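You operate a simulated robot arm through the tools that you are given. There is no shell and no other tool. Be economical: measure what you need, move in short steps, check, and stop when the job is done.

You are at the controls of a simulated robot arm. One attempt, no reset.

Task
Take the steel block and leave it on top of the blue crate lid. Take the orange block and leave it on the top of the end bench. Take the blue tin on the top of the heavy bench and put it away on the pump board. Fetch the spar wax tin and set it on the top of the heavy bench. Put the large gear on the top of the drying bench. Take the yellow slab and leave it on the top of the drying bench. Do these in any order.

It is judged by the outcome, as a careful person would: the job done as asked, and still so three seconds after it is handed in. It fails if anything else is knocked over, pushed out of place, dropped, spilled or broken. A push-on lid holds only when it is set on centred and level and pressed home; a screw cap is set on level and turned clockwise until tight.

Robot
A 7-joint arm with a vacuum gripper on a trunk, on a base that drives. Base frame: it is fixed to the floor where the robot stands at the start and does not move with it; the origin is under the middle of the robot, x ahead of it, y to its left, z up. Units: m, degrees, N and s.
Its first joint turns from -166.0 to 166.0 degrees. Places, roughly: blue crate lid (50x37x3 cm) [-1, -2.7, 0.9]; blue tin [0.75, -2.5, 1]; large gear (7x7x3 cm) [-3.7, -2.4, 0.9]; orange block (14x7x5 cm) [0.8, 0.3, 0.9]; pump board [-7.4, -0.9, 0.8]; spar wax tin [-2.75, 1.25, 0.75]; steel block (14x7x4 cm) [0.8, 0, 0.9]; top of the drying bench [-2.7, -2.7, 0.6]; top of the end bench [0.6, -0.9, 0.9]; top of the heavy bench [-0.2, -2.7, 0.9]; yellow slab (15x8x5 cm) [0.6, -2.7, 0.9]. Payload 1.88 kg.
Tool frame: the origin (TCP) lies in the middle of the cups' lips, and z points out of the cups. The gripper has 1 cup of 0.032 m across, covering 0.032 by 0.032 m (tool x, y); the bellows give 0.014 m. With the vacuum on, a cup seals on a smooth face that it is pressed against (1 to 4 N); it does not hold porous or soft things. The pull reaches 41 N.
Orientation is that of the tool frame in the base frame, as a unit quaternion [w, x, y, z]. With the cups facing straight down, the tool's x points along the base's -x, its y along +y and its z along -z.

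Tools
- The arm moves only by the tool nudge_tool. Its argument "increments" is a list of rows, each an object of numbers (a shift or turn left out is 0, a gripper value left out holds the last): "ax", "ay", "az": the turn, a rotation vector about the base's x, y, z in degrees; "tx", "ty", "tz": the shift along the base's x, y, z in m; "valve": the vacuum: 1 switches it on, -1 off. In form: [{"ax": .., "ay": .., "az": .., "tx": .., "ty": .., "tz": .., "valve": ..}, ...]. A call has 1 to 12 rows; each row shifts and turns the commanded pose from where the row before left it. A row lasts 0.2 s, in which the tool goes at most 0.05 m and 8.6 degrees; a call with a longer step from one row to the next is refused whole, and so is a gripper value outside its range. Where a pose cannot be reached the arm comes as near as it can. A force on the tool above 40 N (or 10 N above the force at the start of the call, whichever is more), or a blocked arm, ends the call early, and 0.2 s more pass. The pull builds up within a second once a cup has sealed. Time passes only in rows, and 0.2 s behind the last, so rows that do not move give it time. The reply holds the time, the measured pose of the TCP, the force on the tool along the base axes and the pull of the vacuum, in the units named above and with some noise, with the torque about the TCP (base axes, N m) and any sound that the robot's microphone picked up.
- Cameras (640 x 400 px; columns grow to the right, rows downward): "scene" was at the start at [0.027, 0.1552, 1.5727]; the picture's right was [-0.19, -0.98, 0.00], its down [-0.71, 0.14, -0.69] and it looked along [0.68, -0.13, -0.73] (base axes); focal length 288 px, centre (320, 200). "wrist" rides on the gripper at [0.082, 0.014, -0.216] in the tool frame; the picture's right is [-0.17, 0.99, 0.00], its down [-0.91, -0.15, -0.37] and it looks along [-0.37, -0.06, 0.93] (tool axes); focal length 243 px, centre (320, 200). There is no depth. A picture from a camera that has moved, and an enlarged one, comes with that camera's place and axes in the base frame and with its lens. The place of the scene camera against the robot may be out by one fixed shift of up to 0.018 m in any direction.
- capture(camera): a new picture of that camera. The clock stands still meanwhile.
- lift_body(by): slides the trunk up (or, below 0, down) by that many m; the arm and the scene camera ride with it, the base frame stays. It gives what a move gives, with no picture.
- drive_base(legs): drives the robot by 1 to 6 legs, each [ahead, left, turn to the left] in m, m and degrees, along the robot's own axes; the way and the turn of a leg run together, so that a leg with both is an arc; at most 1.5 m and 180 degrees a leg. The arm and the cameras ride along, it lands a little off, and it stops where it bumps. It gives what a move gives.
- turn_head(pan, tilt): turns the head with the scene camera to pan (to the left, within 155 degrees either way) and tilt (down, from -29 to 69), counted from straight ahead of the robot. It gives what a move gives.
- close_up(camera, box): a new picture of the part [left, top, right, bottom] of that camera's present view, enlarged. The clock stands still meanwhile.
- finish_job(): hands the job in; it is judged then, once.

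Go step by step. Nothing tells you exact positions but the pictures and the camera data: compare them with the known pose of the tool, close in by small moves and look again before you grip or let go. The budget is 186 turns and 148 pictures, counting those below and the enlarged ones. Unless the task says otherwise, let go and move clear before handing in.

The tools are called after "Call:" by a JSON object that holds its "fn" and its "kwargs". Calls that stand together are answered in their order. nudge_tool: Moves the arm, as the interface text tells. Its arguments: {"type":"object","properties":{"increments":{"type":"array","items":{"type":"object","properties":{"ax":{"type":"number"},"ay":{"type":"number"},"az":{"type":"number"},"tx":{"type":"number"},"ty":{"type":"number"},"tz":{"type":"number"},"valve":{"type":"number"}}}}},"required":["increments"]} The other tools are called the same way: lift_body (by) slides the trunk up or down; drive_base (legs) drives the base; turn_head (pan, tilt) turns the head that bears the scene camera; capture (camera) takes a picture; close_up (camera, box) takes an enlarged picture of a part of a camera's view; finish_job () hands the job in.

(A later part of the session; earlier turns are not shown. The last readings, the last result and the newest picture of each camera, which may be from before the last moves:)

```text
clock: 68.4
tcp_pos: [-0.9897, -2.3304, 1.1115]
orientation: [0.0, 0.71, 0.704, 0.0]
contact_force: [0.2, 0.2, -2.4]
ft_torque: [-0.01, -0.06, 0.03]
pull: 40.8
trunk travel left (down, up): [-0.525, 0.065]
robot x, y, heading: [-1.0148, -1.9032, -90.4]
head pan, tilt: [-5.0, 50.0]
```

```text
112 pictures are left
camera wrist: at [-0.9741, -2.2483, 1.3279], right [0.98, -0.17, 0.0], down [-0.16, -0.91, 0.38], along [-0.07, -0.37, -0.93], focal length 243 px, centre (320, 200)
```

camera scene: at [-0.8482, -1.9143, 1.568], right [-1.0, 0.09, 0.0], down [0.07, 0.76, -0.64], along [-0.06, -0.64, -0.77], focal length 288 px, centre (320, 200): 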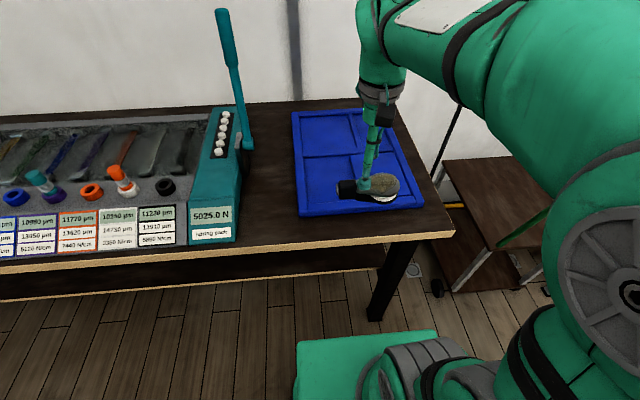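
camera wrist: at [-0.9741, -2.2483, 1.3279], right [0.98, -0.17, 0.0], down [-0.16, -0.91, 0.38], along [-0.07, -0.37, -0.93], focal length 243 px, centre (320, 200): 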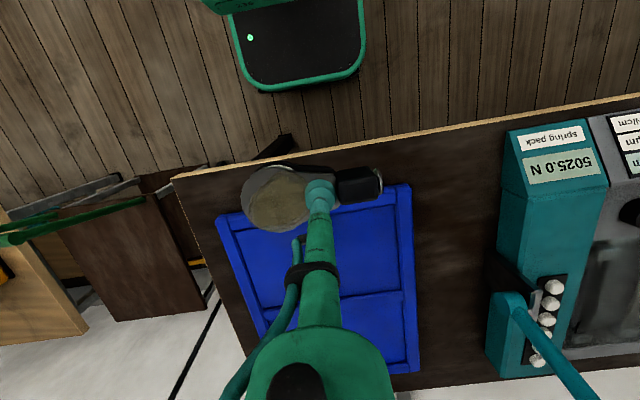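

The lid spans about x −1.20…−0.845, y −2.41…−2.91 with ribs; its near half is one plain panel. I'll bring the block over (−1.015, −2.545).

Call:
{"fn": "nudge_tool", "kwargs": {"increments": [{"tx": -0.013, "ty": -0.045}, {"tx": -0.012, "ty": -0.045}, {"ty": -0.045}, {"ty": -0.045}, {"ty": -0.035}, {"tz": -0.04}, {"tz": -0.03}]}}

Call:
{"fn": "capture", "kwargs": {"camera": "wrist"}}

Call:
{"fn": "capture", "kwargs": {"camera": "scene"}}

```text
clock: 70.0
tcp_pos: [-1.015, -2.546, 1.0425]
orientation: [0.0, 0.71, 0.704, 0.0]
contact_force: [0.2, 0.2, -2.0]
ft_torque: [0.02, -0.07, 0.01]
pull: 40.4
trunk travel left (down, up): [-0.525, 0.065]
robot x, y, heading: [-1.0121, -1.9026, -90.4]
head pan, tilt: [-5.0, 50.0]
```

```text
111 pictures are left
camera wrist: at [-0.9998, -2.4637, 1.2578], right [0.98, -0.17, 0.0], down [-0.16, -0.91, 0.38], along [-0.07, -0.37, -0.93], focal length 243 px, centre (320, 200)
```

wrist: 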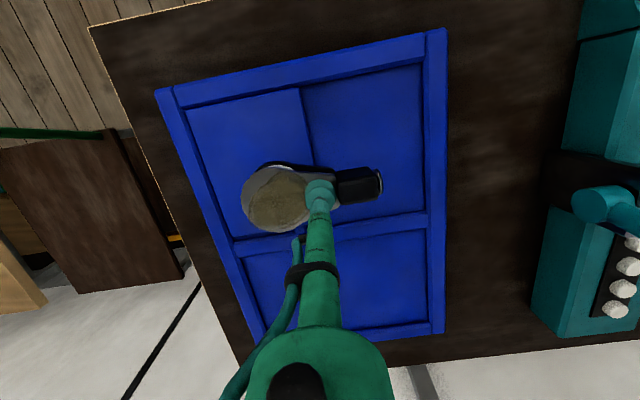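

```text
110 pictures are left
camera scene: at [-0.8482, -1.9143, 1.568], right [-1.0, 0.1, 0.0], down [0.07, 0.76, -0.64], along [-0.06, -0.64, -0.77], focal length 288 px, centre (320, 200)
```

scene: 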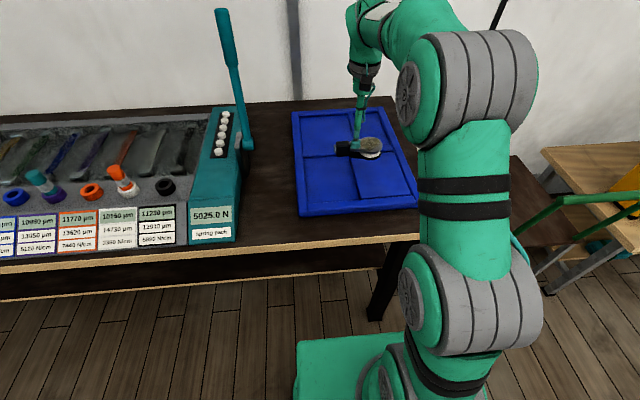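

The near half seems divided by a thin step. Let me zoom in.

Call:
{"fn": "close_up", "kwargs": {"camera": "scene", "box": [280, 90, 440, 230]}}

Call:
{"fn": "close_up", "kwargs": {"camera": "wrist", "box": [150, 20, 470, 220]}}

```text
2.86 times, centred on (360, 160) of scene
camera zoom: at [-0.8482, -1.9143, 1.568], right [-1.0, 0.1, 0.0], down [0.07, 0.76, -0.64], along [-0.06, -0.64, -0.77], focal length 823 px, centre (206, 314)
```

zoom: 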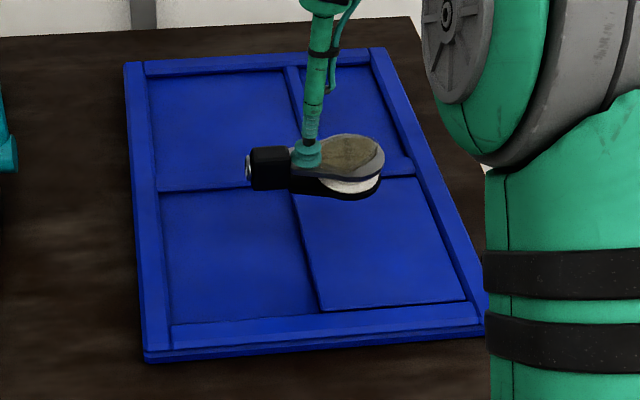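

```text
2.00 times, centred on (310, 120) of wrist
camera zoom: at [-0.9998, -2.4637, 1.2578], right [0.98, -0.17, 0.0], down [-0.16, -0.91, 0.38], along [-0.07, -0.37, -0.93], focal length 485 px, centre (340, 360)
```

zoom: 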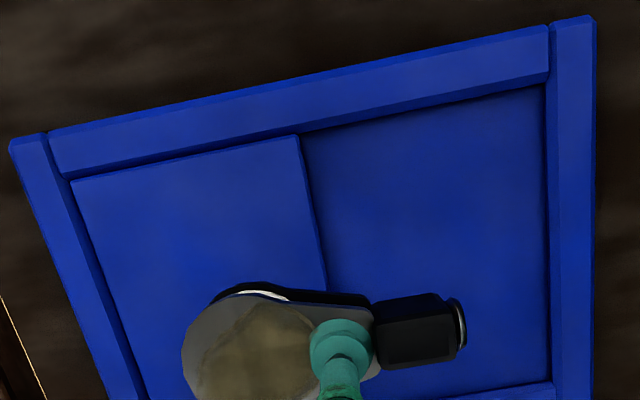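

The near −x panel is a raised flat (about 15 × 20 cm, centre (−1.10, −2.545)). I'll turn the block 90° so it lies fully inside that panel.

Call:
{"fn": "nudge_tool", "kwargs": {"increments": [{"tx": -0.03, "az": 8.5}, {"tx": -0.03, "az": 8.5}, {"tx": -0.025, "az": 8.5}, {"az": 8.5}, {"az": 8.5}, {"az": 8.5}, {"az": 8.5}, {"az": 8.5}, {"az": 8.5}, {"az": 8.5}, {"az": 5}]}}

Call:
{"fn": "capture", "kwargs": {"camera": "wrist"}}

Call:
{"fn": "close_up", "kwargs": {"camera": "scene", "box": [280, 90, 440, 230]}}

```text
clock: 72.4
tcp_pos: [-1.0995, -2.5452, 1.0408]
orientation: [-0.001, 0.003, 1.0, -0.001]
contact_force: [-0.7, 0.5, -2.0]
ft_torque: [0.07, 0.0, 0.03]
pull: 41.0
trunk travel left (down, up): [-0.525, 0.065]
robot x, y, heading: [-1.0126, -1.9023, -90.6]
head pan, tilt: [-5.0, 50.0]
```

```text
107 pictures are left
camera wrist: at [-1.1806, -2.5306, 1.2576], right [0.17, 0.98, 0.0], down [0.91, -0.16, 0.38], along [0.37, -0.07, -0.93], focal length 243 px, centre (320, 200)
```

wrist: 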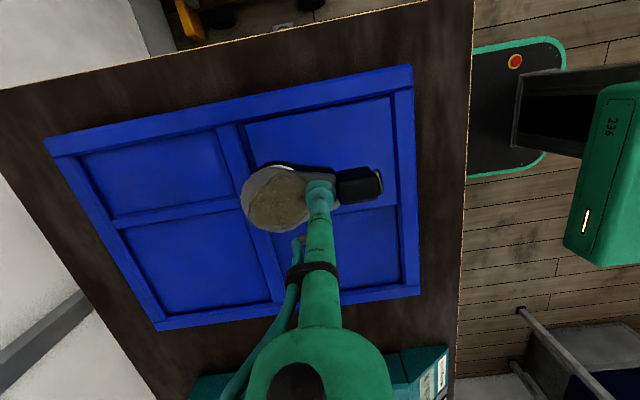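

```text
2.86 times, centred on (360, 160) of scene
camera zoom: at [-0.8482, -1.9144, 1.568], right [-1.0, 0.1, 0.0], down [0.07, 0.76, -0.64], along [-0.06, -0.64, -0.77], focal length 823 px, centre (206, 314)
```

zoom: 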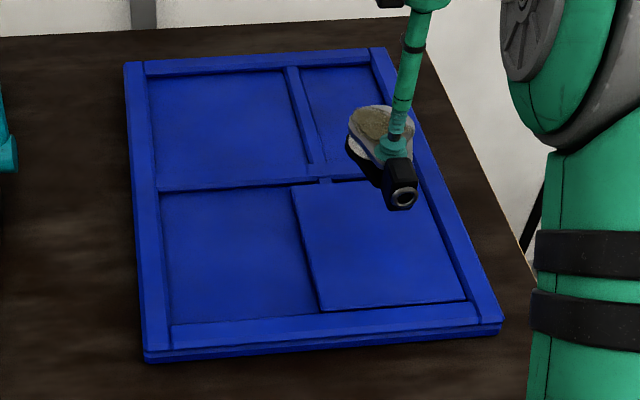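

Well placed; shifting 12 mm toward me and descending in small steps.

Call:
{"fn": "nudge_tool", "kwargs": {"increments": [{"ty": 0.012, "tz": -0.02}, {"tz": -0.025}, {"tz": -0.01}, {"tz": -0.005}, {"tz": -0.004}, {"tz": -0.004}]}}

Call:
{"fn": "close_up", "kwargs": {"camera": "scene", "box": [280, 90, 440, 230]}}

```text
clock: 73.8
tcp_pos: [-1.099, -2.5327, 0.9741]
orientation: [0.0, 0.004, 1.0, -0.001]
contact_force: [0.8, 0.4, -1.5]
ft_torque: [0.06, 0.04, -0.01]
pull: 40.9
trunk travel left (down, up): [-0.525, 0.065]
robot x, y, heading: [-1.0107, -1.8989, -90.4]
head pan, tilt: [-5.0, 50.0]
```

```text
2.86 times, centred on (360, 160) of scene
camera zoom: at [-0.8482, -1.9145, 1.568], right [-1.0, 0.1, 0.0], down [0.07, 0.76, -0.64], along [-0.06, -0.64, -0.77], focal length 823 px, centre (206, 314)
```

zoom: 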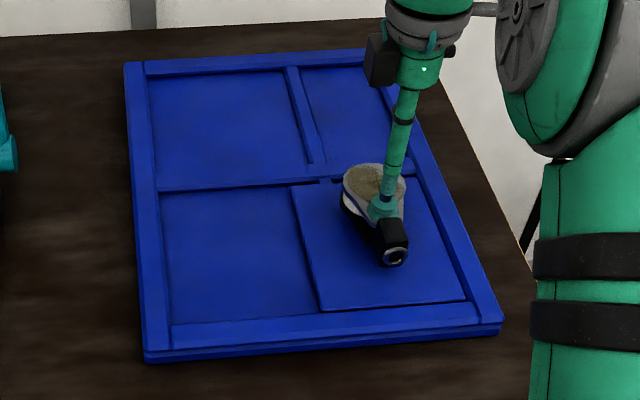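

Call:
{"fn": "nudge_tool", "kwargs": {"increments": [{"tz": -0.004}, {"tz": -0.004}, {"tz": -0.003}, {"tz": -0.003}, {"tz": -0.003}, {"tz": -0.003}]}}

```text
clock: 75.2
tcp_pos: [-1.0991, -2.5331, 0.9588]
orientation: [0.001, 0.004, 1.0, -0.005]
contact_force: [0.8, 2.9, 27.4]
ft_torque: [0.3, -0.05, -0.21]
pull: 40.6
trunk travel left (down, up): [-0.525, 0.065]
robot x, y, heading: [-1.0121, -1.9017, -90.3]
head pan, tilt: [-5.0, 50.0]
```

In contact. Easing off, releasing and rising.

Call:
{"fn": "nudge_tool", "kwargs": {"increments": [{"tz": 0.004}, {"valve": -1}, {}, {}, {"tz": 0.01}, {"tz": 0.04}, {"tz": 0.04}, {"tz": 0.04}, {"tz": 0.04}]}}

Call:
{"fn": "close_up", "kwargs": {"camera": "scene", "box": [280, 90, 440, 230]}}

Call:
{"fn": "turn_head", "kwargs": {"pan": 60, "tilt": 30}}

Call:
{"fn": "capture", "kwargs": {"camera": "scene"}}

```text
clock: 77.2
tcp_pos: [-1.1021, -2.5317, 1.1286]
orientation: [0.0, 0.005, 1.0, 0.0]
contact_force: [-0.2, -0.4, -1.0]
ft_torque: [0.01, 0.05, 0.01]
pull: 0.0
trunk travel left (down, up): [-0.525, 0.065]
robot x, y, heading: [-1.0157, -1.9039, -90.4]
head pan, tilt: [-5.0, 50.0]
```

```text
2.86 times, centred on (360, 160) of scene
camera zoom: at [-0.8482, -1.9144, 1.5679], right [-1.0, 0.1, 0.0], down [0.07, 0.76, -0.64], along [-0.06, -0.64, -0.77], focal length 823 px, centre (206, 314)
```

zoom: 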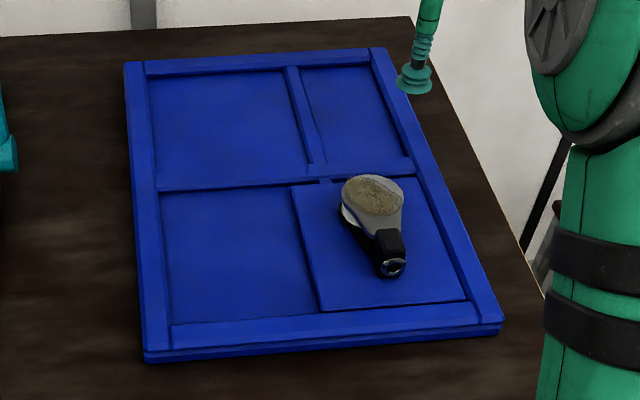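

```text
clock: 78.5
tcp_pos: [-1.1025, -2.5313, 1.1297]
orientation: [-0.001, 0.005, 1.0, -0.001]
contact_force: [0.6, -0.1, 0.2]
ft_torque: [0.02, 0.0, 0.0]
pull: 0.1
trunk travel left (down, up): [-0.525, 0.065]
robot x, y, heading: [-1.0158, -1.9027, -90.4]
head pan, tilt: [60.0, 30.0]
```

```text
103 pictures are left
camera scene: at [-0.7629, -1.8836, 1.5975], right [-0.51, -0.86, 0.0], down [-0.43, 0.25, -0.87], along [0.75, -0.44, -0.5], focal length 288 px, centre (320, 200)
```

scene: 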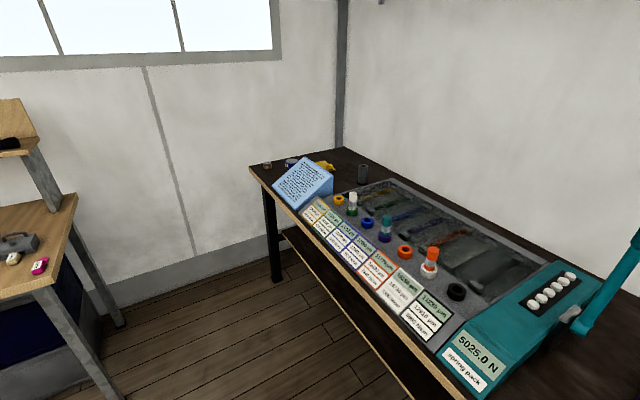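

Steel block is on the lid. Now tuck the arm, and drive left along the heavy bench to the blue tin and yellow slab.

Call:
{"fn": "nudge_tool", "kwargs": {"increments": [{"tx": 0.02, "ty": 0.04}, {"tx": 0.02, "ty": 0.04}, {"tx": 0.02, "ty": 0.04, "az": -8.5}, {"tx": 0.02, "ty": 0.03, "az": -8.5}, {"az": -8.5, "ty": 0.03}, {"az": -8.5}, {"az": -8.5}, {"az": -8.5}, {"az": -8.5}, {"az": -8.5}, {"az": -8.5}, {"az": -8.5}]}}

Call:
{"fn": "drive_base", "kwargs": {"legs": [[0, 1.45, 0]]}}

Call:
{"fn": "turn_head", "kwargs": {"pan": 15, "tilt": 50}}

Call:
{"fn": "capture", "kwargs": {"camera": "scene"}}

```text
clock: 81.1
tcp_pos: [-1.0215, -2.3533, 1.1276]
orientation: [0.0, 0.679, 0.734, 0.0]
contact_force: [-1.5, -0.3, 0.7]
ft_torque: [-0.01, 0.01, 0.02]
pull: 0.0
trunk travel left (down, up): [-0.525, 0.065]
robot x, y, heading: [-1.012, -1.9042, -90.4]
head pan, tilt: [60.0, 30.0]
```

```text
clock: 88.4
tcp_pos: [0.465, -2.3395, 1.1289]
orientation: [-0.001, 0.667, 0.745, 0.0]
contact_force: [-0.1, -0.4, -0.3]
ft_torque: [0.02, 0.01, 0.01]
pull: 0.1
trunk travel left (down, up): [-0.525, 0.065]
robot x, y, heading: [0.4548, -1.8842, -88.2]
head pan, tilt: [60.0, 30.0]
```

```text
clock: 89.5
tcp_pos: [0.4651, -2.3402, 1.1282]
orientation: [-0.001, 0.666, 0.746, -0.001]
contact_force: [-0.2, 0.3, 0.5]
ft_torque: [0.03, 0.04, -0.01]
pull: 0.1
trunk travel left (down, up): [-0.525, 0.065]
robot x, y, heading: [0.4553, -1.8921, -88.8]
head pan, tilt: [15.0, 50.0]
```

```text
102 pictures are left
camera scene: at [0.6482, -1.8929, 1.568], right [-0.96, -0.28, 0.0], down [-0.22, 0.73, -0.64], along [0.18, -0.62, -0.77], focal length 288 px, centre (320, 200)
```

scene: 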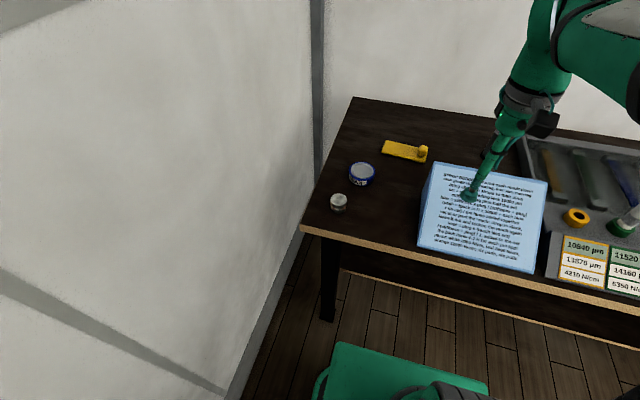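

Yellow slab at about (0.60, −2.70), blue tin about (0.71, −2.53). I'll move a little left and ahead, then look at the slab with the wrist camera.

Call:
{"fn": "drive_base", "kwargs": {"legs": [[0.08, 0.12, -1.2]]}}

Call:
{"fn": "nudge_tool", "kwargs": {"increments": [{"ty": -0.045}, {"ty": -0.045}, {"ty": -0.045}, {"ty": -0.045, "tz": -0.02}, {"ty": -0.02, "tz": -0.03}]}}

Call:
{"fn": "capture", "kwargs": {"camera": "wrist"}}

```text
clock: 90.9
tcp_pos: [0.5774, -2.4184, 1.1291]
orientation: [-0.001, 0.674, 0.739, -0.001]
contact_force: [0.5, 0.3, 0.3]
ft_torque: [0.04, -0.03, 0.0]
pull: 0.1
trunk travel left (down, up): [-0.525, 0.065]
robot x, y, heading: [0.5826, -1.9701, -89.6]
head pan, tilt: [15.0, 50.0]
```

```text
clock: 92.1
tcp_pos: [0.5779, -2.6197, 1.0768]
orientation: [0.0, 0.674, 0.738, -0.001]
contact_force: [-0.3, 0.6, -0.1]
ft_torque: [0.03, -0.02, 0.0]
pull: 0.1
trunk travel left (down, up): [-0.525, 0.065]
robot x, y, heading: [0.5761, -1.9659, -89.5]
head pan, tilt: [15.0, 50.0]
```

```text
101 pictures are left
camera wrist: at [0.5853, -2.5368, 1.2921], right [1.0, -0.07, 0.0], down [-0.07, -0.92, 0.37], along [-0.03, -0.37, -0.93], focal length 243 px, centre (320, 200)
```

wrist: 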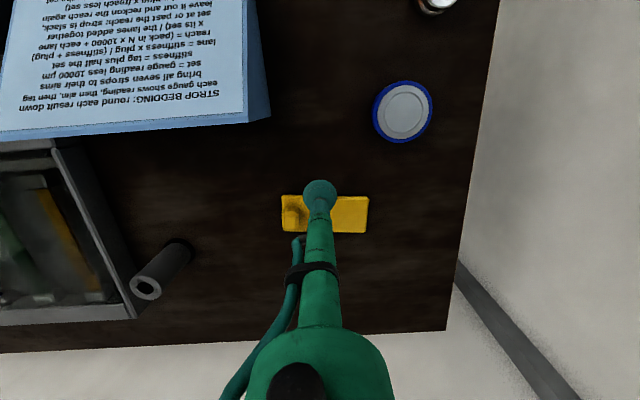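

The slab is a flat plate with a peg at its left end. Shifting sideways and lower for a clear look.

Call:
{"fn": "nudge_tool", "kwargs": {"increments": [{"tx": -0.045}, {"tx": -0.035, "tz": -0.02}, {"ty": -0.03, "tz": -0.03}]}}

Call:
{"fn": "close_up", "kwargs": {"camera": "wrist", "box": [330, 130, 490, 230]}}

```text
clock: 92.9
tcp_pos: [0.4993, -2.6509, 1.0277]
orientation: [0.0, 0.675, 0.738, -0.001]
contact_force: [-0.1, -0.1, -0.3]
ft_torque: [-0.01, -0.02, -0.01]
pull: 0.1
trunk travel left (down, up): [-0.525, 0.065]
robot x, y, heading: [0.5763, -1.9689, -89.8]
head pan, tilt: [15.0, 50.0]
```

```text
4.00 times, centred on (410, 180) of wrist
camera zoom: at [0.5068, -2.5674, 1.2439], right [1.0, -0.07, 0.0], down [-0.07, -0.92, 0.38], along [-0.03, -0.37, -0.93], focal length 970 px, centre (-40, 280)
```

zoom: 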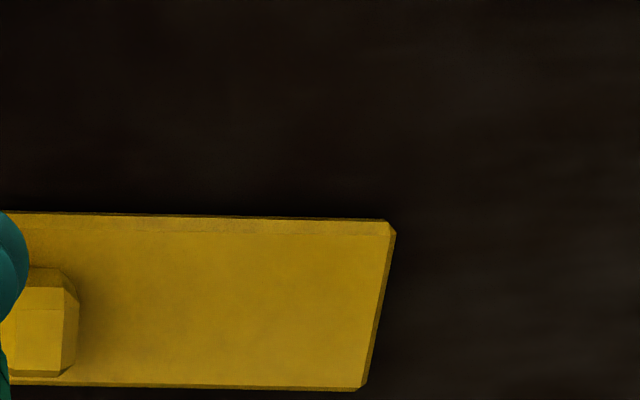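

Target on the plate: about (0.585, −2.713), top near z≈0.907. Moving over it.

Call:
{"fn": "nudge_tool", "kwargs": {"increments": [{"tx": 0.043, "ty": -0.02}, {"tx": 0.043, "ty": -0.02}, {"ty": -0.022, "tz": -0.03}, {"tz": -0.035}]}}

Call:
{"fn": "close_up", "kwargs": {"camera": "wrist", "box": [240, 130, 400, 230]}}

```text
clock: 93.9
tcp_pos: [0.586, -2.7091, 0.9607]
orientation: [0.0, 0.674, 0.738, 0.0]
contact_force: [-1.0, -0.4, -0.6]
ft_torque: [-0.02, -0.03, 0.01]
pull: 0.1
trunk travel left (down, up): [-0.525, 0.065]
robot x, y, heading: [0.5786, -1.9682, -89.7]
head pan, tilt: [15.0, 50.0]
```

```text
4.00 times, centred on (320, 180) of wrist
camera zoom: at [0.5935, -2.627, 1.1779], right [1.0, -0.07, 0.0], down [-0.07, -0.92, 0.37], along [-0.03, -0.37, -0.93], focal length 970 px, centre (320, 280)
```

zoom: 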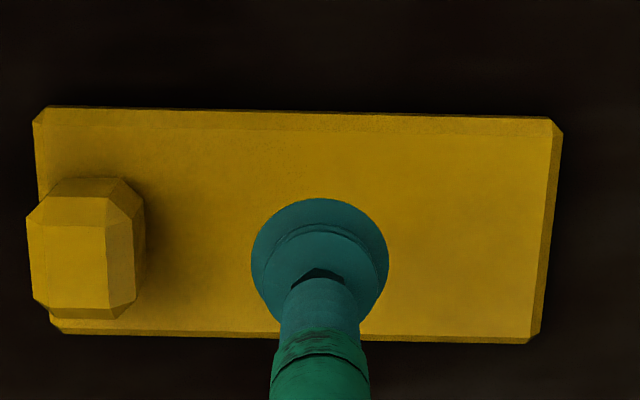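

Well over the plate. Lowering with vacuum on.

Call:
{"fn": "nudge_tool", "kwargs": {"increments": [{"tx": -0.008, "ty": -0.005, "tz": -0.03, "valve": 1}, {"tz": -0.012}, {"tz": -0.005}, {"tz": -0.004}, {"tz": -0.003}, {}]}}

```text
clock: 95.3
tcp_pos: [0.5761, -2.7154, 0.9114]
orientation: [0.002, 0.673, 0.74, -0.002]
contact_force: [3.5, 2.1, 14.7]
ft_torque: [0.1, -0.03, -0.09]
pull: 40.6
trunk travel left (down, up): [-0.525, 0.065]
robot x, y, heading: [0.5787, -1.9693, -89.9]
head pan, tilt: [15.0, 50.0]
```

Sealed. Lifting and retracting, then I'll drive back and toward the drying bench.

Call:
{"fn": "nudge_tool", "kwargs": {"increments": [{"tz": 0.008}, {"tz": 0.03}, {"tz": 0.045}, {"tz": 0.045}, {"tz": 0.045}, {"tz": 0.045}, {"ty": 0.045}, {"ty": 0.045}, {"ty": 0.045}, {"ty": 0.045}, {"ty": 0.045}, {"ty": 0.045}]}}

Call:
{"fn": "capture", "kwargs": {"camera": "wrist"}}

```text
clock: 97.9
tcp_pos: [0.5742, -2.4437, 1.1242]
orientation: [0.0, 0.674, 0.739, -0.001]
contact_force: [0.4, -0.5, -1.5]
ft_torque: [0.01, 0.0, 0.03]
pull: 40.5
trunk travel left (down, up): [-0.525, 0.065]
robot x, y, heading: [0.5806, -1.9691, -89.7]
head pan, tilt: [15.0, 50.0]
```

```text
98 pictures are left
camera wrist: at [0.5832, -2.3602, 1.3398], right [1.0, -0.07, 0.0], down [-0.07, -0.92, 0.37], along [-0.03, -0.37, -0.93], focal length 243 px, centre (320, 200)
```

wrist: 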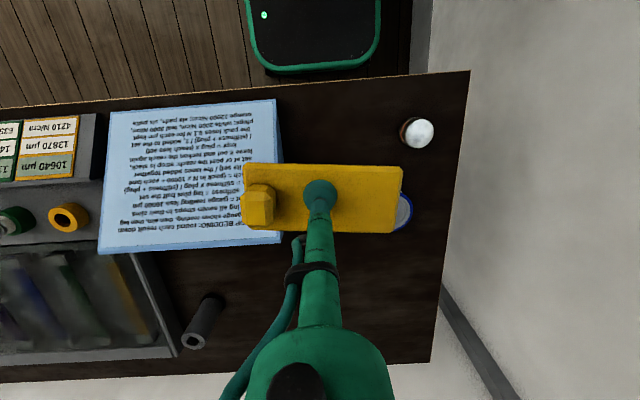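

Slab is held. Driving back to the aisle and right toward the drying bench.

Call:
{"fn": "drive_base", "kwargs": {"legs": [[-0.38, 0, 0], [0, -1.5, 0], [0, -1.45, 0]]}}

Call:
{"fn": "turn_head", "kwargs": {"pan": -10, "tilt": 42}}

Call:
{"fn": "capture", "kwargs": {"camera": "scene"}}

```text
clock: 100.0
tcp_pos: [0.572, -2.1824, 1.123]
orientation: [-0.001, 0.676, 0.737, 0.0]
contact_force: [0.1, 0.3, -1.2]
ft_torque: [0.06, -0.04, -0.01]
pull: 40.3
trunk travel left (down, up): [-0.525, 0.065]
robot x, y, heading: [0.5763, -1.714, -89.8]
head pan, tilt: [15.0, 50.0]
stopped in leg 1: the robot was blocked; the commanded pose is now the measured one
```

```text
clock: 100.8
tcp_pos: [0.5711, -2.1812, 1.1244]
orientation: [-0.001, 0.676, 0.737, 0.0]
contact_force: [-0.1, 0.3, -1.1]
ft_torque: [0.01, -0.07, 0.0]
pull: 40.4
trunk travel left (down, up): [-0.525, 0.065]
robot x, y, heading: [0.5774, -1.7109, -90.0]
head pan, tilt: [-10.0, 42.0]
```

```text
97 pictures are left
camera scene: at [0.7346, -1.728, 1.5792], right [-0.98, 0.17, 0.0], down [0.12, 0.66, -0.74], along [-0.13, -0.73, -0.67], focal length 288 px, centre (320, 200)
```

scene: 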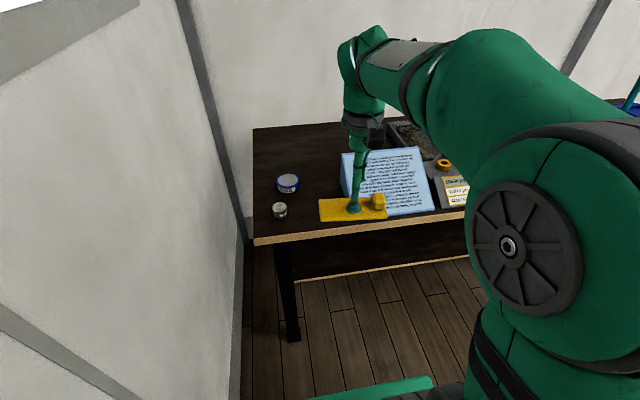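

I touched the end bench behind me; stop there and go sideways right, along the aisle.

Call:
{"fn": "drive_base", "kwargs": {"legs": [[0.04, 0, 0], [0, -1.5, 0], [0, -1.4, 0]]}}

Call:
{"fn": "capture", "kwargs": {"camera": "scene"}}

```text
clock: 115.5
tcp_pos: [-2.352, -2.2515, 1.1243]
orientation: [-0.001, 0.672, 0.74, 0.0]
contact_force: [0.1, -0.3, -1.1]
ft_torque: [0.01, -0.01, 0.01]
pull: 40.6
trunk travel left (down, up): [-0.525, 0.065]
robot x, y, heading: [-2.3523, -1.7791, -89.4]
head pan, tilt: [-10.0, 42.0]
```

```text
96 pictures are left
camera scene: at [-2.1935, -1.7961, 1.5792], right [-0.99, 0.16, 0.0], down [0.11, 0.66, -0.74], along [-0.12, -0.73, -0.67], focal length 288 px, centre (320, 200)
```

scene: 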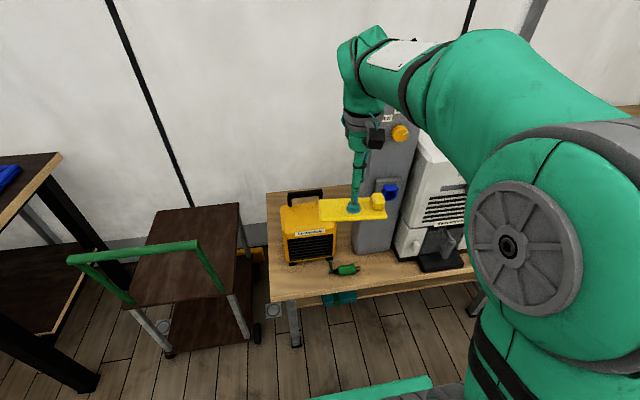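

The drying bench holds a yellow heater, a cabinet and a dehumidifier. I'll shift right for a better view of its free areas.

Call:
{"fn": "drive_base", "kwargs": {"legs": [[0, -0.6, 0]]}}

Call:
{"fn": "turn_head", "kwargs": {"pan": 15, "tilt": 45}}

Call:
{"fn": "capture", "kwargs": {"camera": "scene"}}

Call:
{"fn": "capture", "kwargs": {"camera": "wrist"}}

```text
clock: 118.8
tcp_pos: [-2.9425, -2.2556, 1.1241]
orientation: [-0.001, 0.674, 0.738, 0.0]
contact_force: [0.1, 0.5, -0.9]
ft_torque: [0.01, -0.04, 0.0]
pull: 40.8
trunk travel left (down, up): [-0.525, 0.065]
robot x, y, heading: [-2.939, -1.7838, -90.0]
head pan, tilt: [-10.0, 42.0]
```

```text
clock: 119.7
tcp_pos: [-2.9438, -2.2565, 1.1249]
orientation: [-0.001, 0.674, 0.739, 0.0]
contact_force: [-0.2, 0.3, -0.2]
ft_torque: [-0.02, -0.03, -0.01]
pull: 41.2
trunk travel left (down, up): [-0.525, 0.065]
robot x, y, heading: [-2.9408, -1.7847, -89.7]
head pan, tilt: [15.0, 45.0]
```

```text
95 pictures are left
camera scene: at [-2.7469, -1.7969, 1.5749], right [-0.96, -0.26, 0.0], down [-0.19, 0.68, -0.71], along [0.19, -0.68, -0.71], focal length 288 px, centre (320, 200)
```

scene: 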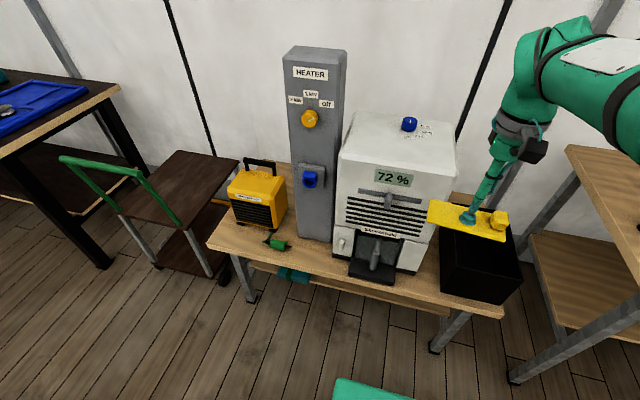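

```text
94 pictures are left
camera wrist: at [-2.9358, -2.1725, 1.3404], right [1.0, -0.08, 0.0], down [-0.07, -0.92, 0.38], along [-0.03, -0.37, -0.93], focal length 243 px, centre (320, 200)
```

wrist: 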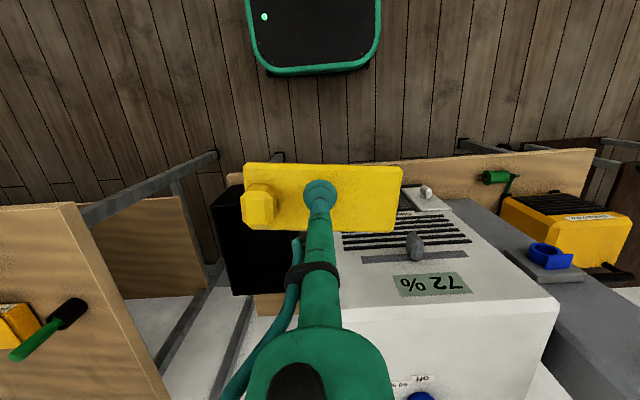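

Free strips: in front of the heater (centre about (−2.245, −2.43)) and in front of the cabinet (about (−2.53, −2.42)). The slab goes in front of the heater; I'll drive left and lower the trunk.

Call:
{"fn": "drive_base", "kwargs": {"legs": [[0, 0.68, 0]]}}

Call:
{"fn": "lift_body", "kwargs": {"by": -0.28}}

Call:
{"fn": "turn_head", "kwargs": {"pan": 0, "tilt": 50}}

Call:
{"fn": "capture", "kwargs": {"camera": "scene"}}

Call:
{"fn": "capture", "kwargs": {"camera": "wrist"}}

```text
clock: 123.5
tcp_pos: [-2.2581, -2.2517, 1.1243]
orientation: [0.0, 0.673, 0.74, 0.0]
contact_force: [0.9, 0.2, -1.5]
ft_torque: [0.04, -0.02, 0.01]
pull: 40.8
trunk travel left (down, up): [-0.525, 0.065]
robot x, y, heading: [-2.2581, -1.7827, -89.5]
head pan, tilt: [15.0, 45.0]
```

```text
clock: 126.3
tcp_pos: [-2.2578, -2.2511, 0.8435]
orientation: [-0.001, 0.673, 0.739, -0.001]
contact_force: [1.7, -0.4, -1.3]
ft_torque: [0.01, -0.01, 0.04]
pull: 40.6
trunk travel left (down, up): [-0.245, 0.345]
robot x, y, heading: [-2.2558, -1.7819, -89.5]
head pan, tilt: [15.0, 45.0]
```

```text
clock: 127.1
tcp_pos: [-2.2571, -2.2518, 0.8433]
orientation: [-0.001, 0.672, 0.74, -0.001]
contact_force: [-0.4, 0.3, -1.1]
ft_torque: [0.0, -0.01, -0.01]
pull: 40.5
trunk travel left (down, up): [-0.245, 0.345]
robot x, y, heading: [-2.2558, -1.7809, -89.6]
head pan, tilt: [0.0, 50.0]
```

```text
93 pictures are left
camera scene: at [-2.0833, -1.7905, 1.288], right [-1.0, -0.01, 0.0], down [-0.01, 0.77, -0.64], along [0.01, -0.64, -0.77], focal length 288 px, centre (320, 200)
```

scene: 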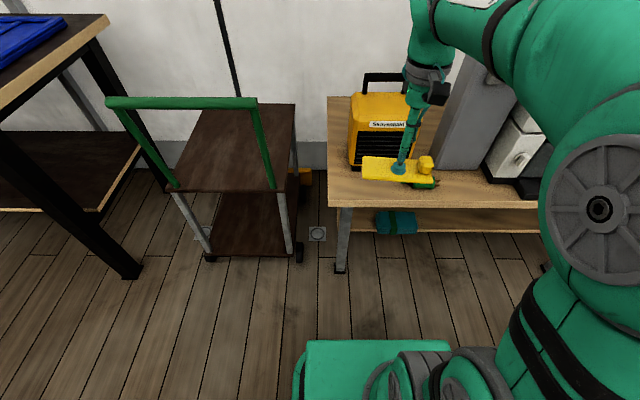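

```text
92 pictures are left
camera wrist: at [-2.2501, -2.1681, 1.0604], right [1.0, -0.07, 0.0], down [-0.07, -0.92, 0.38], along [-0.03, -0.37, -0.93], focal length 243 px, centre (320, 200)
```

wrist: 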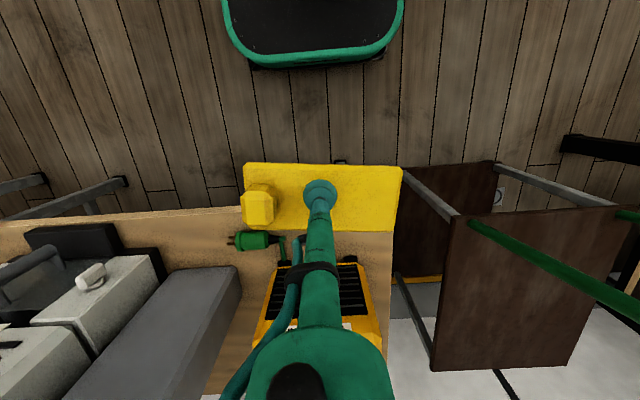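

Moving over the strip before the heater: target tcp (−2.235, −2.43).

Call:
{"fn": "nudge_tool", "kwargs": {"increments": [{"tx": 0.011, "ty": -0.045}, {"tx": 0.011, "ty": -0.045}, {"ty": -0.045}, {"ty": -0.043}, {"tz": -0.045}, {"tz": -0.045}, {"tz": -0.02}]}}

Call:
{"fn": "close_up", "kwargs": {"camera": "scene", "box": [310, 60, 470, 220]}}

Call:
{"fn": "capture", "kwargs": {"camera": "wrist"}}

```text
clock: 128.7
tcp_pos: [-2.2366, -2.4311, 0.7346]
orientation: [-0.001, 0.673, 0.74, -0.002]
contact_force: [0.2, 0.2, -1.1]
ft_torque: [-0.01, 0.0, -0.04]
pull: 40.2
trunk travel left (down, up): [-0.245, 0.345]
robot x, y, heading: [-2.2557, -1.7845, -89.6]
head pan, tilt: [0.0, 50.0]
```

```text
2.50 times, centred on (390, 140) of scene
camera zoom: at [-2.0833, -1.7904, 1.288], right [-1.0, -0.01, 0.0], down [-0.01, 0.77, -0.64], along [0.01, -0.64, -0.77], focal length 720 px, centre (145, 350)
```

zoom: 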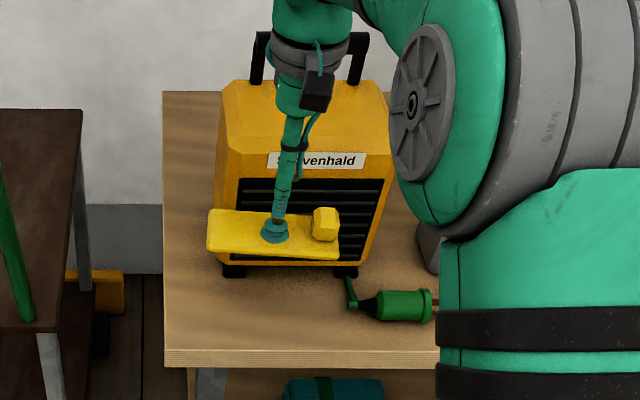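

```text
90 pictures are left
camera wrist: at [-2.2279, -2.3473, 0.9508], right [1.0, -0.07, 0.0], down [-0.07, -0.92, 0.38], along [-0.03, -0.37, -0.93], focal length 243 px, centre (320, 200)
```

wrist: 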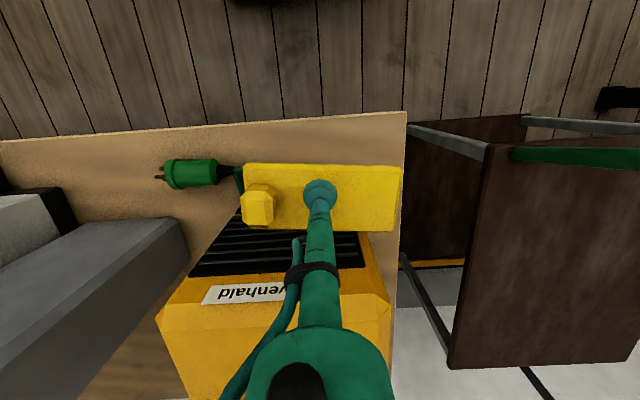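

Clear of the heater cord by about 2–3 cm. Shifting 8 mm away from it and lowering.

Call:
{"fn": "nudge_tool", "kwargs": {"increments": [{"tx": 0.008, "tz": -0.03}, {"tz": -0.03}, {"tz": -0.012}, {"tz": -0.006}, {"tz": -0.005}, {"tz": -0.004}]}}

Call:
{"fn": "close_up", "kwargs": {"camera": "scene", "box": [310, 60, 470, 220]}}

```text
clock: 130.1
tcp_pos: [-2.2276, -2.4294, 0.6482]
orientation: [0.0, 0.674, 0.739, -0.001]
contact_force: [0.5, 0.8, -0.6]
ft_torque: [-0.01, 0.04, -0.03]
pull: 40.5
trunk travel left (down, up): [-0.245, 0.345]
robot x, y, heading: [-2.254, -1.7811, -89.8]
head pan, tilt: [0.0, 50.0]
```

```text
2.50 times, centred on (390, 140) of scene
camera zoom: at [-2.0833, -1.7904, 1.288], right [-1.0, -0.01, 0.0], down [-0.01, 0.77, -0.64], along [0.01, -0.64, -0.77], focal length 720 px, centre (145, 350)
```

zoom: 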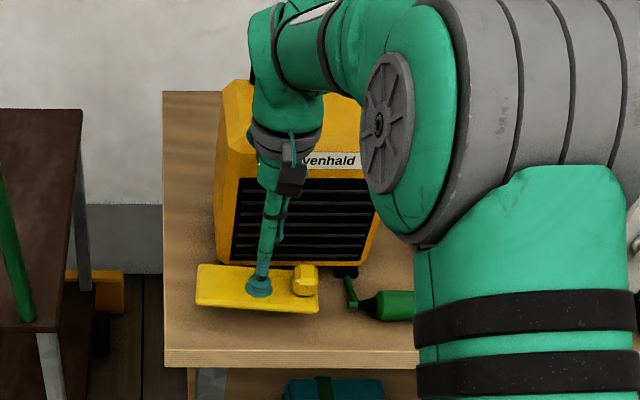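

Call:
{"fn": "nudge_tool", "kwargs": {"increments": [{"tz": -0.005}, {"tz": -0.004}, {"tz": -0.003}, {"tz": -0.003}, {"tz": -0.003}]}}

```text
clock: 131.3
tcp_pos: [-2.2251, -2.4291, 0.6292]
orientation: [-0.001, 0.673, 0.74, -0.001]
contact_force: [-0.3, 1.3, -1.2]
ft_torque: [0.0, 0.0, 0.04]
pull: 40.7
trunk travel left (down, up): [-0.245, 0.345]
robot x, y, heading: [-2.2547, -1.7823, -89.6]
head pan, tilt: [0.0, 50.0]
```

Call:
{"fn": "nudge_tool", "kwargs": {"increments": [{"tz": -0.003}, {"tz": -0.003}, {"tz": -0.003}, {"tz": -0.003}]}}

```text
clock: 132.3
tcp_pos: [-2.2272, -2.4286, 0.6172]
orientation: [0.001, 0.673, 0.74, 0.0]
contact_force: [-0.1, 0.0, -0.8]
ft_torque: [0.02, -0.04, -0.03]
pull: 41.1
trunk travel left (down, up): [-0.245, 0.345]
robot x, y, heading: [-2.2574, -1.7818, -89.3]
head pan, tilt: [0.0, 50.0]
```

Call:
{"fn": "nudge_tool", "kwargs": {"increments": [{"tz": -0.003}, {"tz": -0.003}, {"tz": -0.003}, {"tz": -0.003}]}}

Call:
{"fn": "close_up", "kwargs": {"camera": "scene", "box": [310, 60, 470, 220]}}

```text
clock: 133.3
tcp_pos: [-2.2281, -2.4296, 0.6092]
orientation: [0.002, 0.673, 0.74, -0.004]
contact_force: [2.1, 5.3, 29.0]
ft_torque: [0.15, 0.07, -0.16]
pull: 40.3
trunk travel left (down, up): [-0.245, 0.345]
robot x, y, heading: [-2.2529, -1.7793, -89.5]
head pan, tilt: [0.0, 50.0]
```

```text
2.50 times, centred on (390, 140) of scene
camera zoom: at [-2.0833, -1.7883, 1.2884], right [-1.0, -0.01, 0.0], down [-0.01, 0.76, -0.64], along [0.01, -0.64, -0.76], focal length 720 px, centre (145, 350)
```

zoom: 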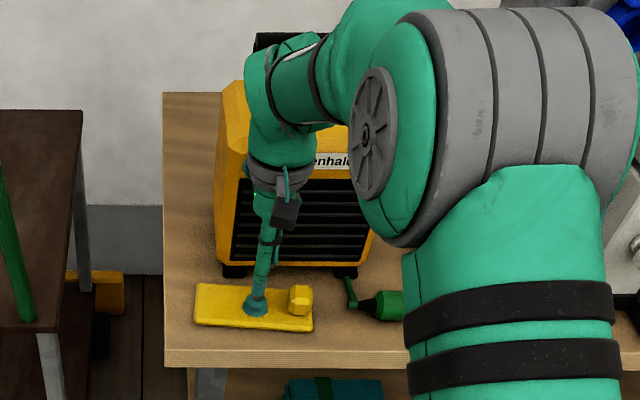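

Slab is down and clear of everything. Releasing and rising.

Call:
{"fn": "nudge_tool", "kwargs": {"increments": [{"tz": 0.003}, {"valve": -1}, {}, {}, {"tz": 0.01}, {"tz": 0.04}, {"tz": 0.045}, {"tz": 0.045}, {"tz": 0.045}, {"ty": 0.045, "tz": 0.02}, {"ty": 0.045}, {"ty": 0.045}]}}

Call:
{"fn": "capture", "kwargs": {"camera": "scene"}}

```text
clock: 135.9
tcp_pos: [-2.228, -2.2931, 0.8118]
orientation: [-0.002, 0.673, 0.74, 0.0]
contact_force: [-0.9, -0.4, -1.2]
ft_torque: [0.06, 0.02, 0.0]
pull: 0.1
trunk travel left (down, up): [-0.245, 0.345]
robot x, y, heading: [-2.2603, -1.78, -89.2]
head pan, tilt: [0.0, 50.0]
```

```text
87 pictures are left
camera scene: at [-2.0833, -1.791, 1.2879], right [-1.0, -0.01, 0.0], down [-0.01, 0.77, -0.64], along [0.01, -0.64, -0.77], focal length 288 px, centre (320, 200)
```

scene: 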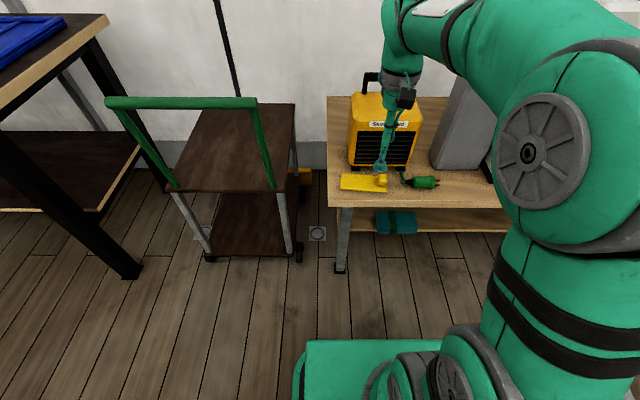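

Slab done. Raise the trunk and drive right to the next bench for the large gear.

Call:
{"fn": "lift_body", "kwargs": {"by": 0.3}}

Call:
{"fn": "drive_base", "kwargs": {"legs": [[0.02, -1.4, -0.6]]}}

Call:
{"fn": "turn_head", "kwargs": {"pan": 0, "tilt": 45}}

Call:
{"fn": "capture", "kwargs": {"camera": "scene"}}

Call:
{"fn": "capture", "kwargs": {"camera": "wrist"}}

```text
clock: 138.9
tcp_pos: [-2.2291, -2.2934, 1.113]
orientation: [0.0, 0.673, 0.74, 0.0]
contact_force: [0.0, 0.4, -1.2]
ft_torque: [0.04, -0.03, -0.04]
pull: 0.0
trunk travel left (down, up): [-0.545, 0.045]
robot x, y, heading: [-2.2583, -1.7815, -89.7]
head pan, tilt: [0.0, 50.0]
```

```text
clock: 145.8
tcp_pos: [-3.6143, -2.3183, 1.1115]
orientation: [0.0, 0.676, 0.737, -0.001]
contact_force: [0.6, -0.6, -0.4]
ft_torque: [0.02, -0.02, 0.0]
pull: 0.0
trunk travel left (down, up): [-0.545, 0.045]
robot x, y, heading: [-3.6364, -1.8042, -89.8]
head pan, tilt: [0.0, 50.0]
```

```text
clock: 146.4
tcp_pos: [-3.6151, -2.3186, 1.1127]
orientation: [-0.001, 0.676, 0.737, -0.001]
contact_force: [0.4, 0.4, -0.2]
ft_torque: [-0.02, 0.01, 0.02]
pull: 0.1
trunk travel left (down, up): [-0.545, 0.045]
robot x, y, heading: [-3.6405, -1.8075, -89.9]
head pan, tilt: [0.0, 45.0]
```

```text
86 pictures are left
camera scene: at [-3.4663, -1.8217, 1.5948], right [-1.0, 0.0, 0.0], down [0.0, 0.71, -0.71], along [0.0, -0.71, -0.71], focal length 288 px, centre (320, 200)
```

scene: 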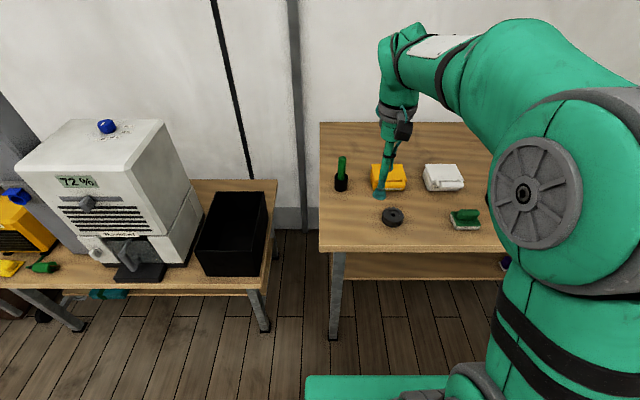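

```text
85 pictures are left
camera wrist: at [-3.6073, -2.2362, 1.3281], right [1.0, -0.08, 0.0], down [-0.07, -0.92, 0.37], along [-0.03, -0.37, -0.93], focal length 243 px, centre (320, 200)
```

wrist: 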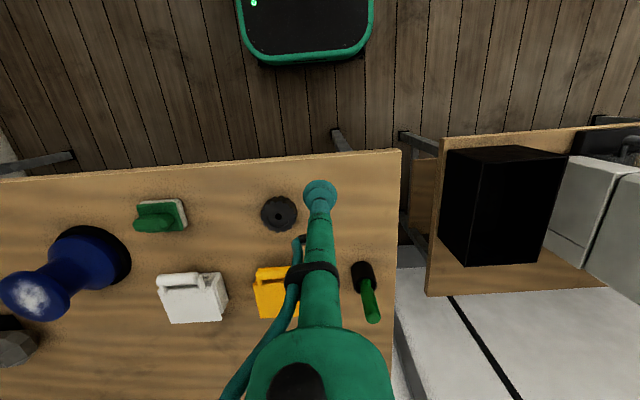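

The gear is the dark disc near (−3.70, −2.42). Zooming on it.

Call:
{"fn": "close_up", "kwargs": {"camera": "wrist", "box": [240, 180, 320, 240]}}

Call:
{"fn": "close_up", "kwargs": {"camera": "scene", "box": [360, 190, 430, 240]}}

```text
6.67 times, centred on (280, 210) of wrist
camera zoom: at [-3.6073, -2.2362, 1.3281], right [1.0, -0.08, 0.0], down [-0.07, -0.92, 0.37], along [-0.03, -0.37, -0.93], focal length 1618 px, centre (587, 133)
```

zoom: 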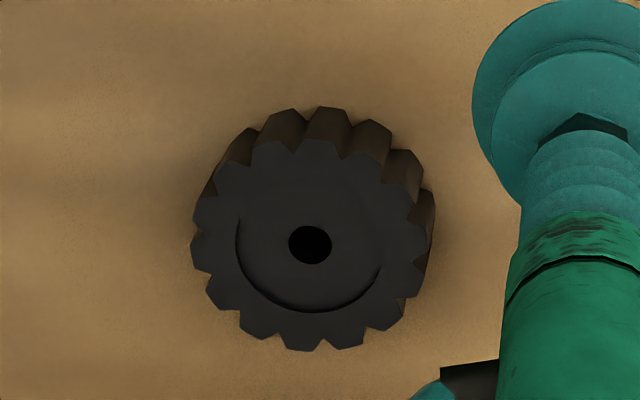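

```text
8.00 times, centred on (395, 215) of scene
camera zoom: at [-3.4663, -1.8217, 1.5948], right [-1.0, 0.0, 0.0], down [0.0, 0.71, -0.71], along [0.0, -0.71, -0.71], focal length 2304 px, centre (-280, 80)
```

zoom: 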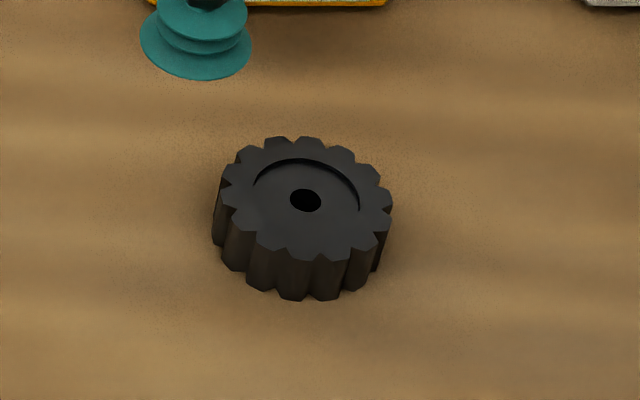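

The gear has a shallow recess around a small centre hole; the only place for the cup is centred in the recess. I'll go above (−3.704, −2.434).

Call:
{"fn": "nudge_tool", "kwargs": {"increments": [{"tx": -0.045}, {"tx": -0.044, "tz": -0.02}, {"ty": -0.04, "tz": -0.03}, {"ty": -0.04, "tz": -0.03}, {"ty": -0.036, "tz": -0.03}, {"tz": -0.045}]}}

Call:
{"fn": "close_up", "kwargs": {"camera": "wrist", "box": [240, 130, 400, 230]}}

```text
clock: 147.8
tcp_pos: [-3.7045, -2.4385, 0.958]
orientation: [0.0, 0.676, 0.737, -0.001]
contact_force: [0.6, -1.1, -0.7]
ft_torque: [0.02, -0.01, 0.0]
pull: 0.0
trunk travel left (down, up): [-0.545, 0.045]
robot x, y, heading: [-3.6408, -1.8104, -90.1]
head pan, tilt: [0.0, 45.0]
```

```text
4.00 times, centred on (320, 180) of wrist
camera zoom: at [-3.6967, -2.3557, 1.1739], right [1.0, -0.08, 0.0], down [-0.07, -0.92, 0.38], along [-0.03, -0.37, -0.93], focal length 970 px, centre (320, 280)
```

zoom: 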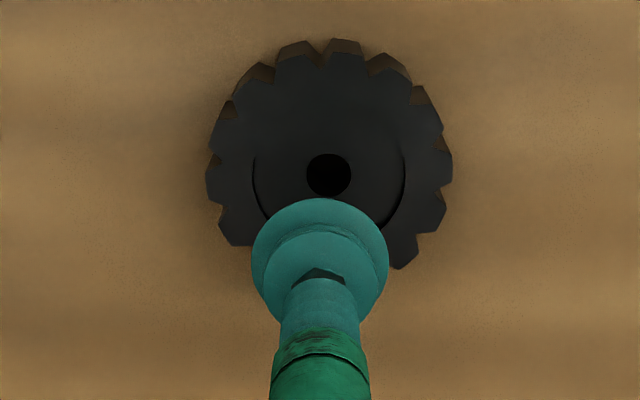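

Correcting by (+4, +8) mm and lowering with vacuum on.

Call:
{"fn": "nudge_tool", "kwargs": {"increments": [{"tx": 0.004, "ty": 0.008, "tz": -0.02, "valve": 1}, {"tz": -0.02}, {"tz": -0.008}, {"tz": -0.004}, {"tz": -0.003}, {}]}}

Call:
{"fn": "close_up", "kwargs": {"camera": "wrist", "box": [240, 130, 400, 230]}}

```text
clock: 149.0
tcp_pos: [-3.7011, -2.4328, 0.9094]
orientation: [0.005, 0.677, 0.736, -0.007]
contact_force: [0.1, 0.4, 11.0]
ft_torque: [0.07, -0.09, -0.16]
pull: 40.7
trunk travel left (down, up): [-0.545, 0.045]
robot x, y, heading: [-3.6409, -1.8046, -89.9]
head pan, tilt: [0.0, 45.0]
stopped in row 5: the force on the tool passed its limit (the readings are from after the stop); the commanded pose is now the measured one
```

```text
4.00 times, centred on (320, 180) of wrist
camera zoom: at [-3.6925, -2.346, 1.124], right [1.0, -0.08, 0.0], down [-0.07, -0.92, 0.39], along [-0.03, -0.39, -0.92], focal length 970 px, centre (320, 280)
```

zoom: 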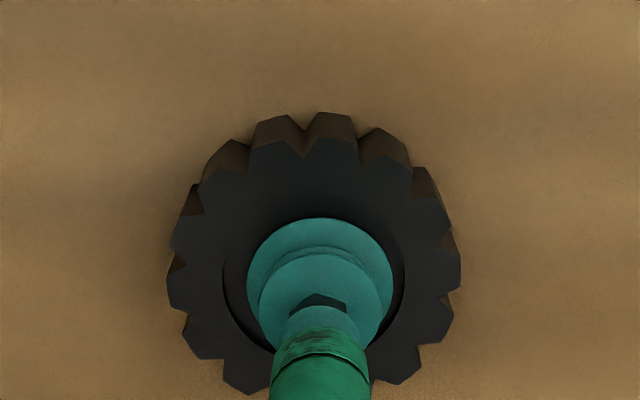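

Sealed. Lifting the gear, then heading back to the drying bench.

Call:
{"fn": "nudge_tool", "kwargs": {"increments": [{"tz": 0.01}, {"tz": 0.03}, {"tz": 0.045}, {"tz": 0.045}, {"tz": 0.045}, {"tz": 0.03, "ty": 0.03}, {"ty": 0.045}, {"ty": 0.045, "tx": 0.03}, {"tx": 0.03, "ty": 0.02}]}}

Call:
{"fn": "drive_base", "kwargs": {"legs": [[0, 1.1, 0]]}}

Call:
{"fn": "lift_body", "kwargs": {"by": -0.28}}

Call:
{"fn": "capture", "kwargs": {"camera": "scene"}}

Call:
{"fn": "capture", "kwargs": {"camera": "wrist"}}

```text
refused: row 8 steps farther than a row can; nothing moved
```

```text
clock: 152.8
tcp_pos: [-2.9727, -2.4294, 0.9071]
orientation: [0.001, 0.68, 0.734, -0.008]
contact_force: [-1.8, -0.6, 0.1]
ft_torque: [-0.1, -0.41, -0.07]
pull: 40.7
trunk travel left (down, up): [-0.545, 0.045]
robot x, y, heading: [-2.9017, -1.8059, -89.8]
head pan, tilt: [0.0, 45.0]
stopped in leg 1: the force on the tool passed its limit (the readings are from after the stop); the commanded pose is now the measured one
```

```text
clock: 153.5
tcp_pos: [-2.9731, -2.4352, 0.894]
orientation: [0.008, 0.68, 0.733, -0.016]
contact_force: [-3.4, 8.2, 10.7]
ft_torque: [-1.48, -0.88, 0.23]
pull: 40.9
trunk travel left (down, up): [-0.519, 0.071]
robot x, y, heading: [-2.9025, -1.8031, -89.6]
head pan, tilt: [0.0, 45.0]
stopped: the force on the tool passed its limit (the readings are from after the stop); the commanded pose is now the measured one
```

```text
80 pictures are left
camera scene: at [-2.7298, -1.8167, 1.569], right [-1.0, 0.0, 0.0], down [0.0, 0.71, -0.71], along [0.0, -0.71, -0.71], focal length 288 px, centre (320, 200)
```

scene: 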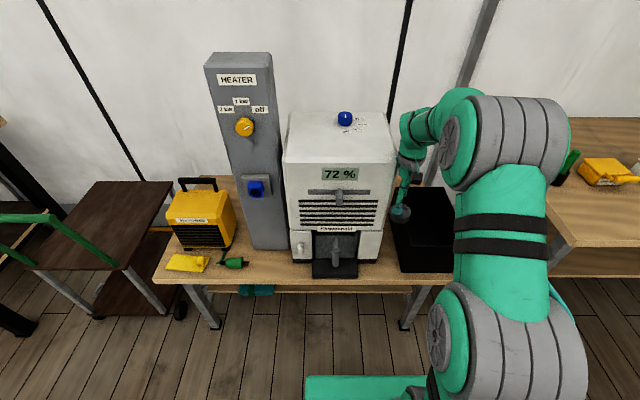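

```text
79 pictures are left
camera wrist: at [-2.9627, -2.3452, 1.1069], right [1.0, -0.09, -0.01], down [-0.08, -0.91, 0.41], along [-0.05, -0.41, -0.91], focal length 243 px, centre (320, 200)
```

wrist: 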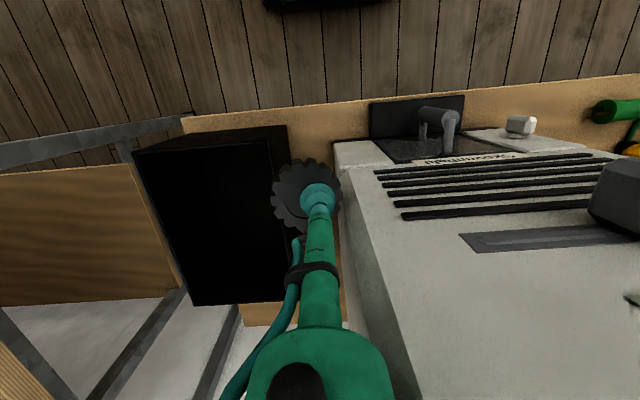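

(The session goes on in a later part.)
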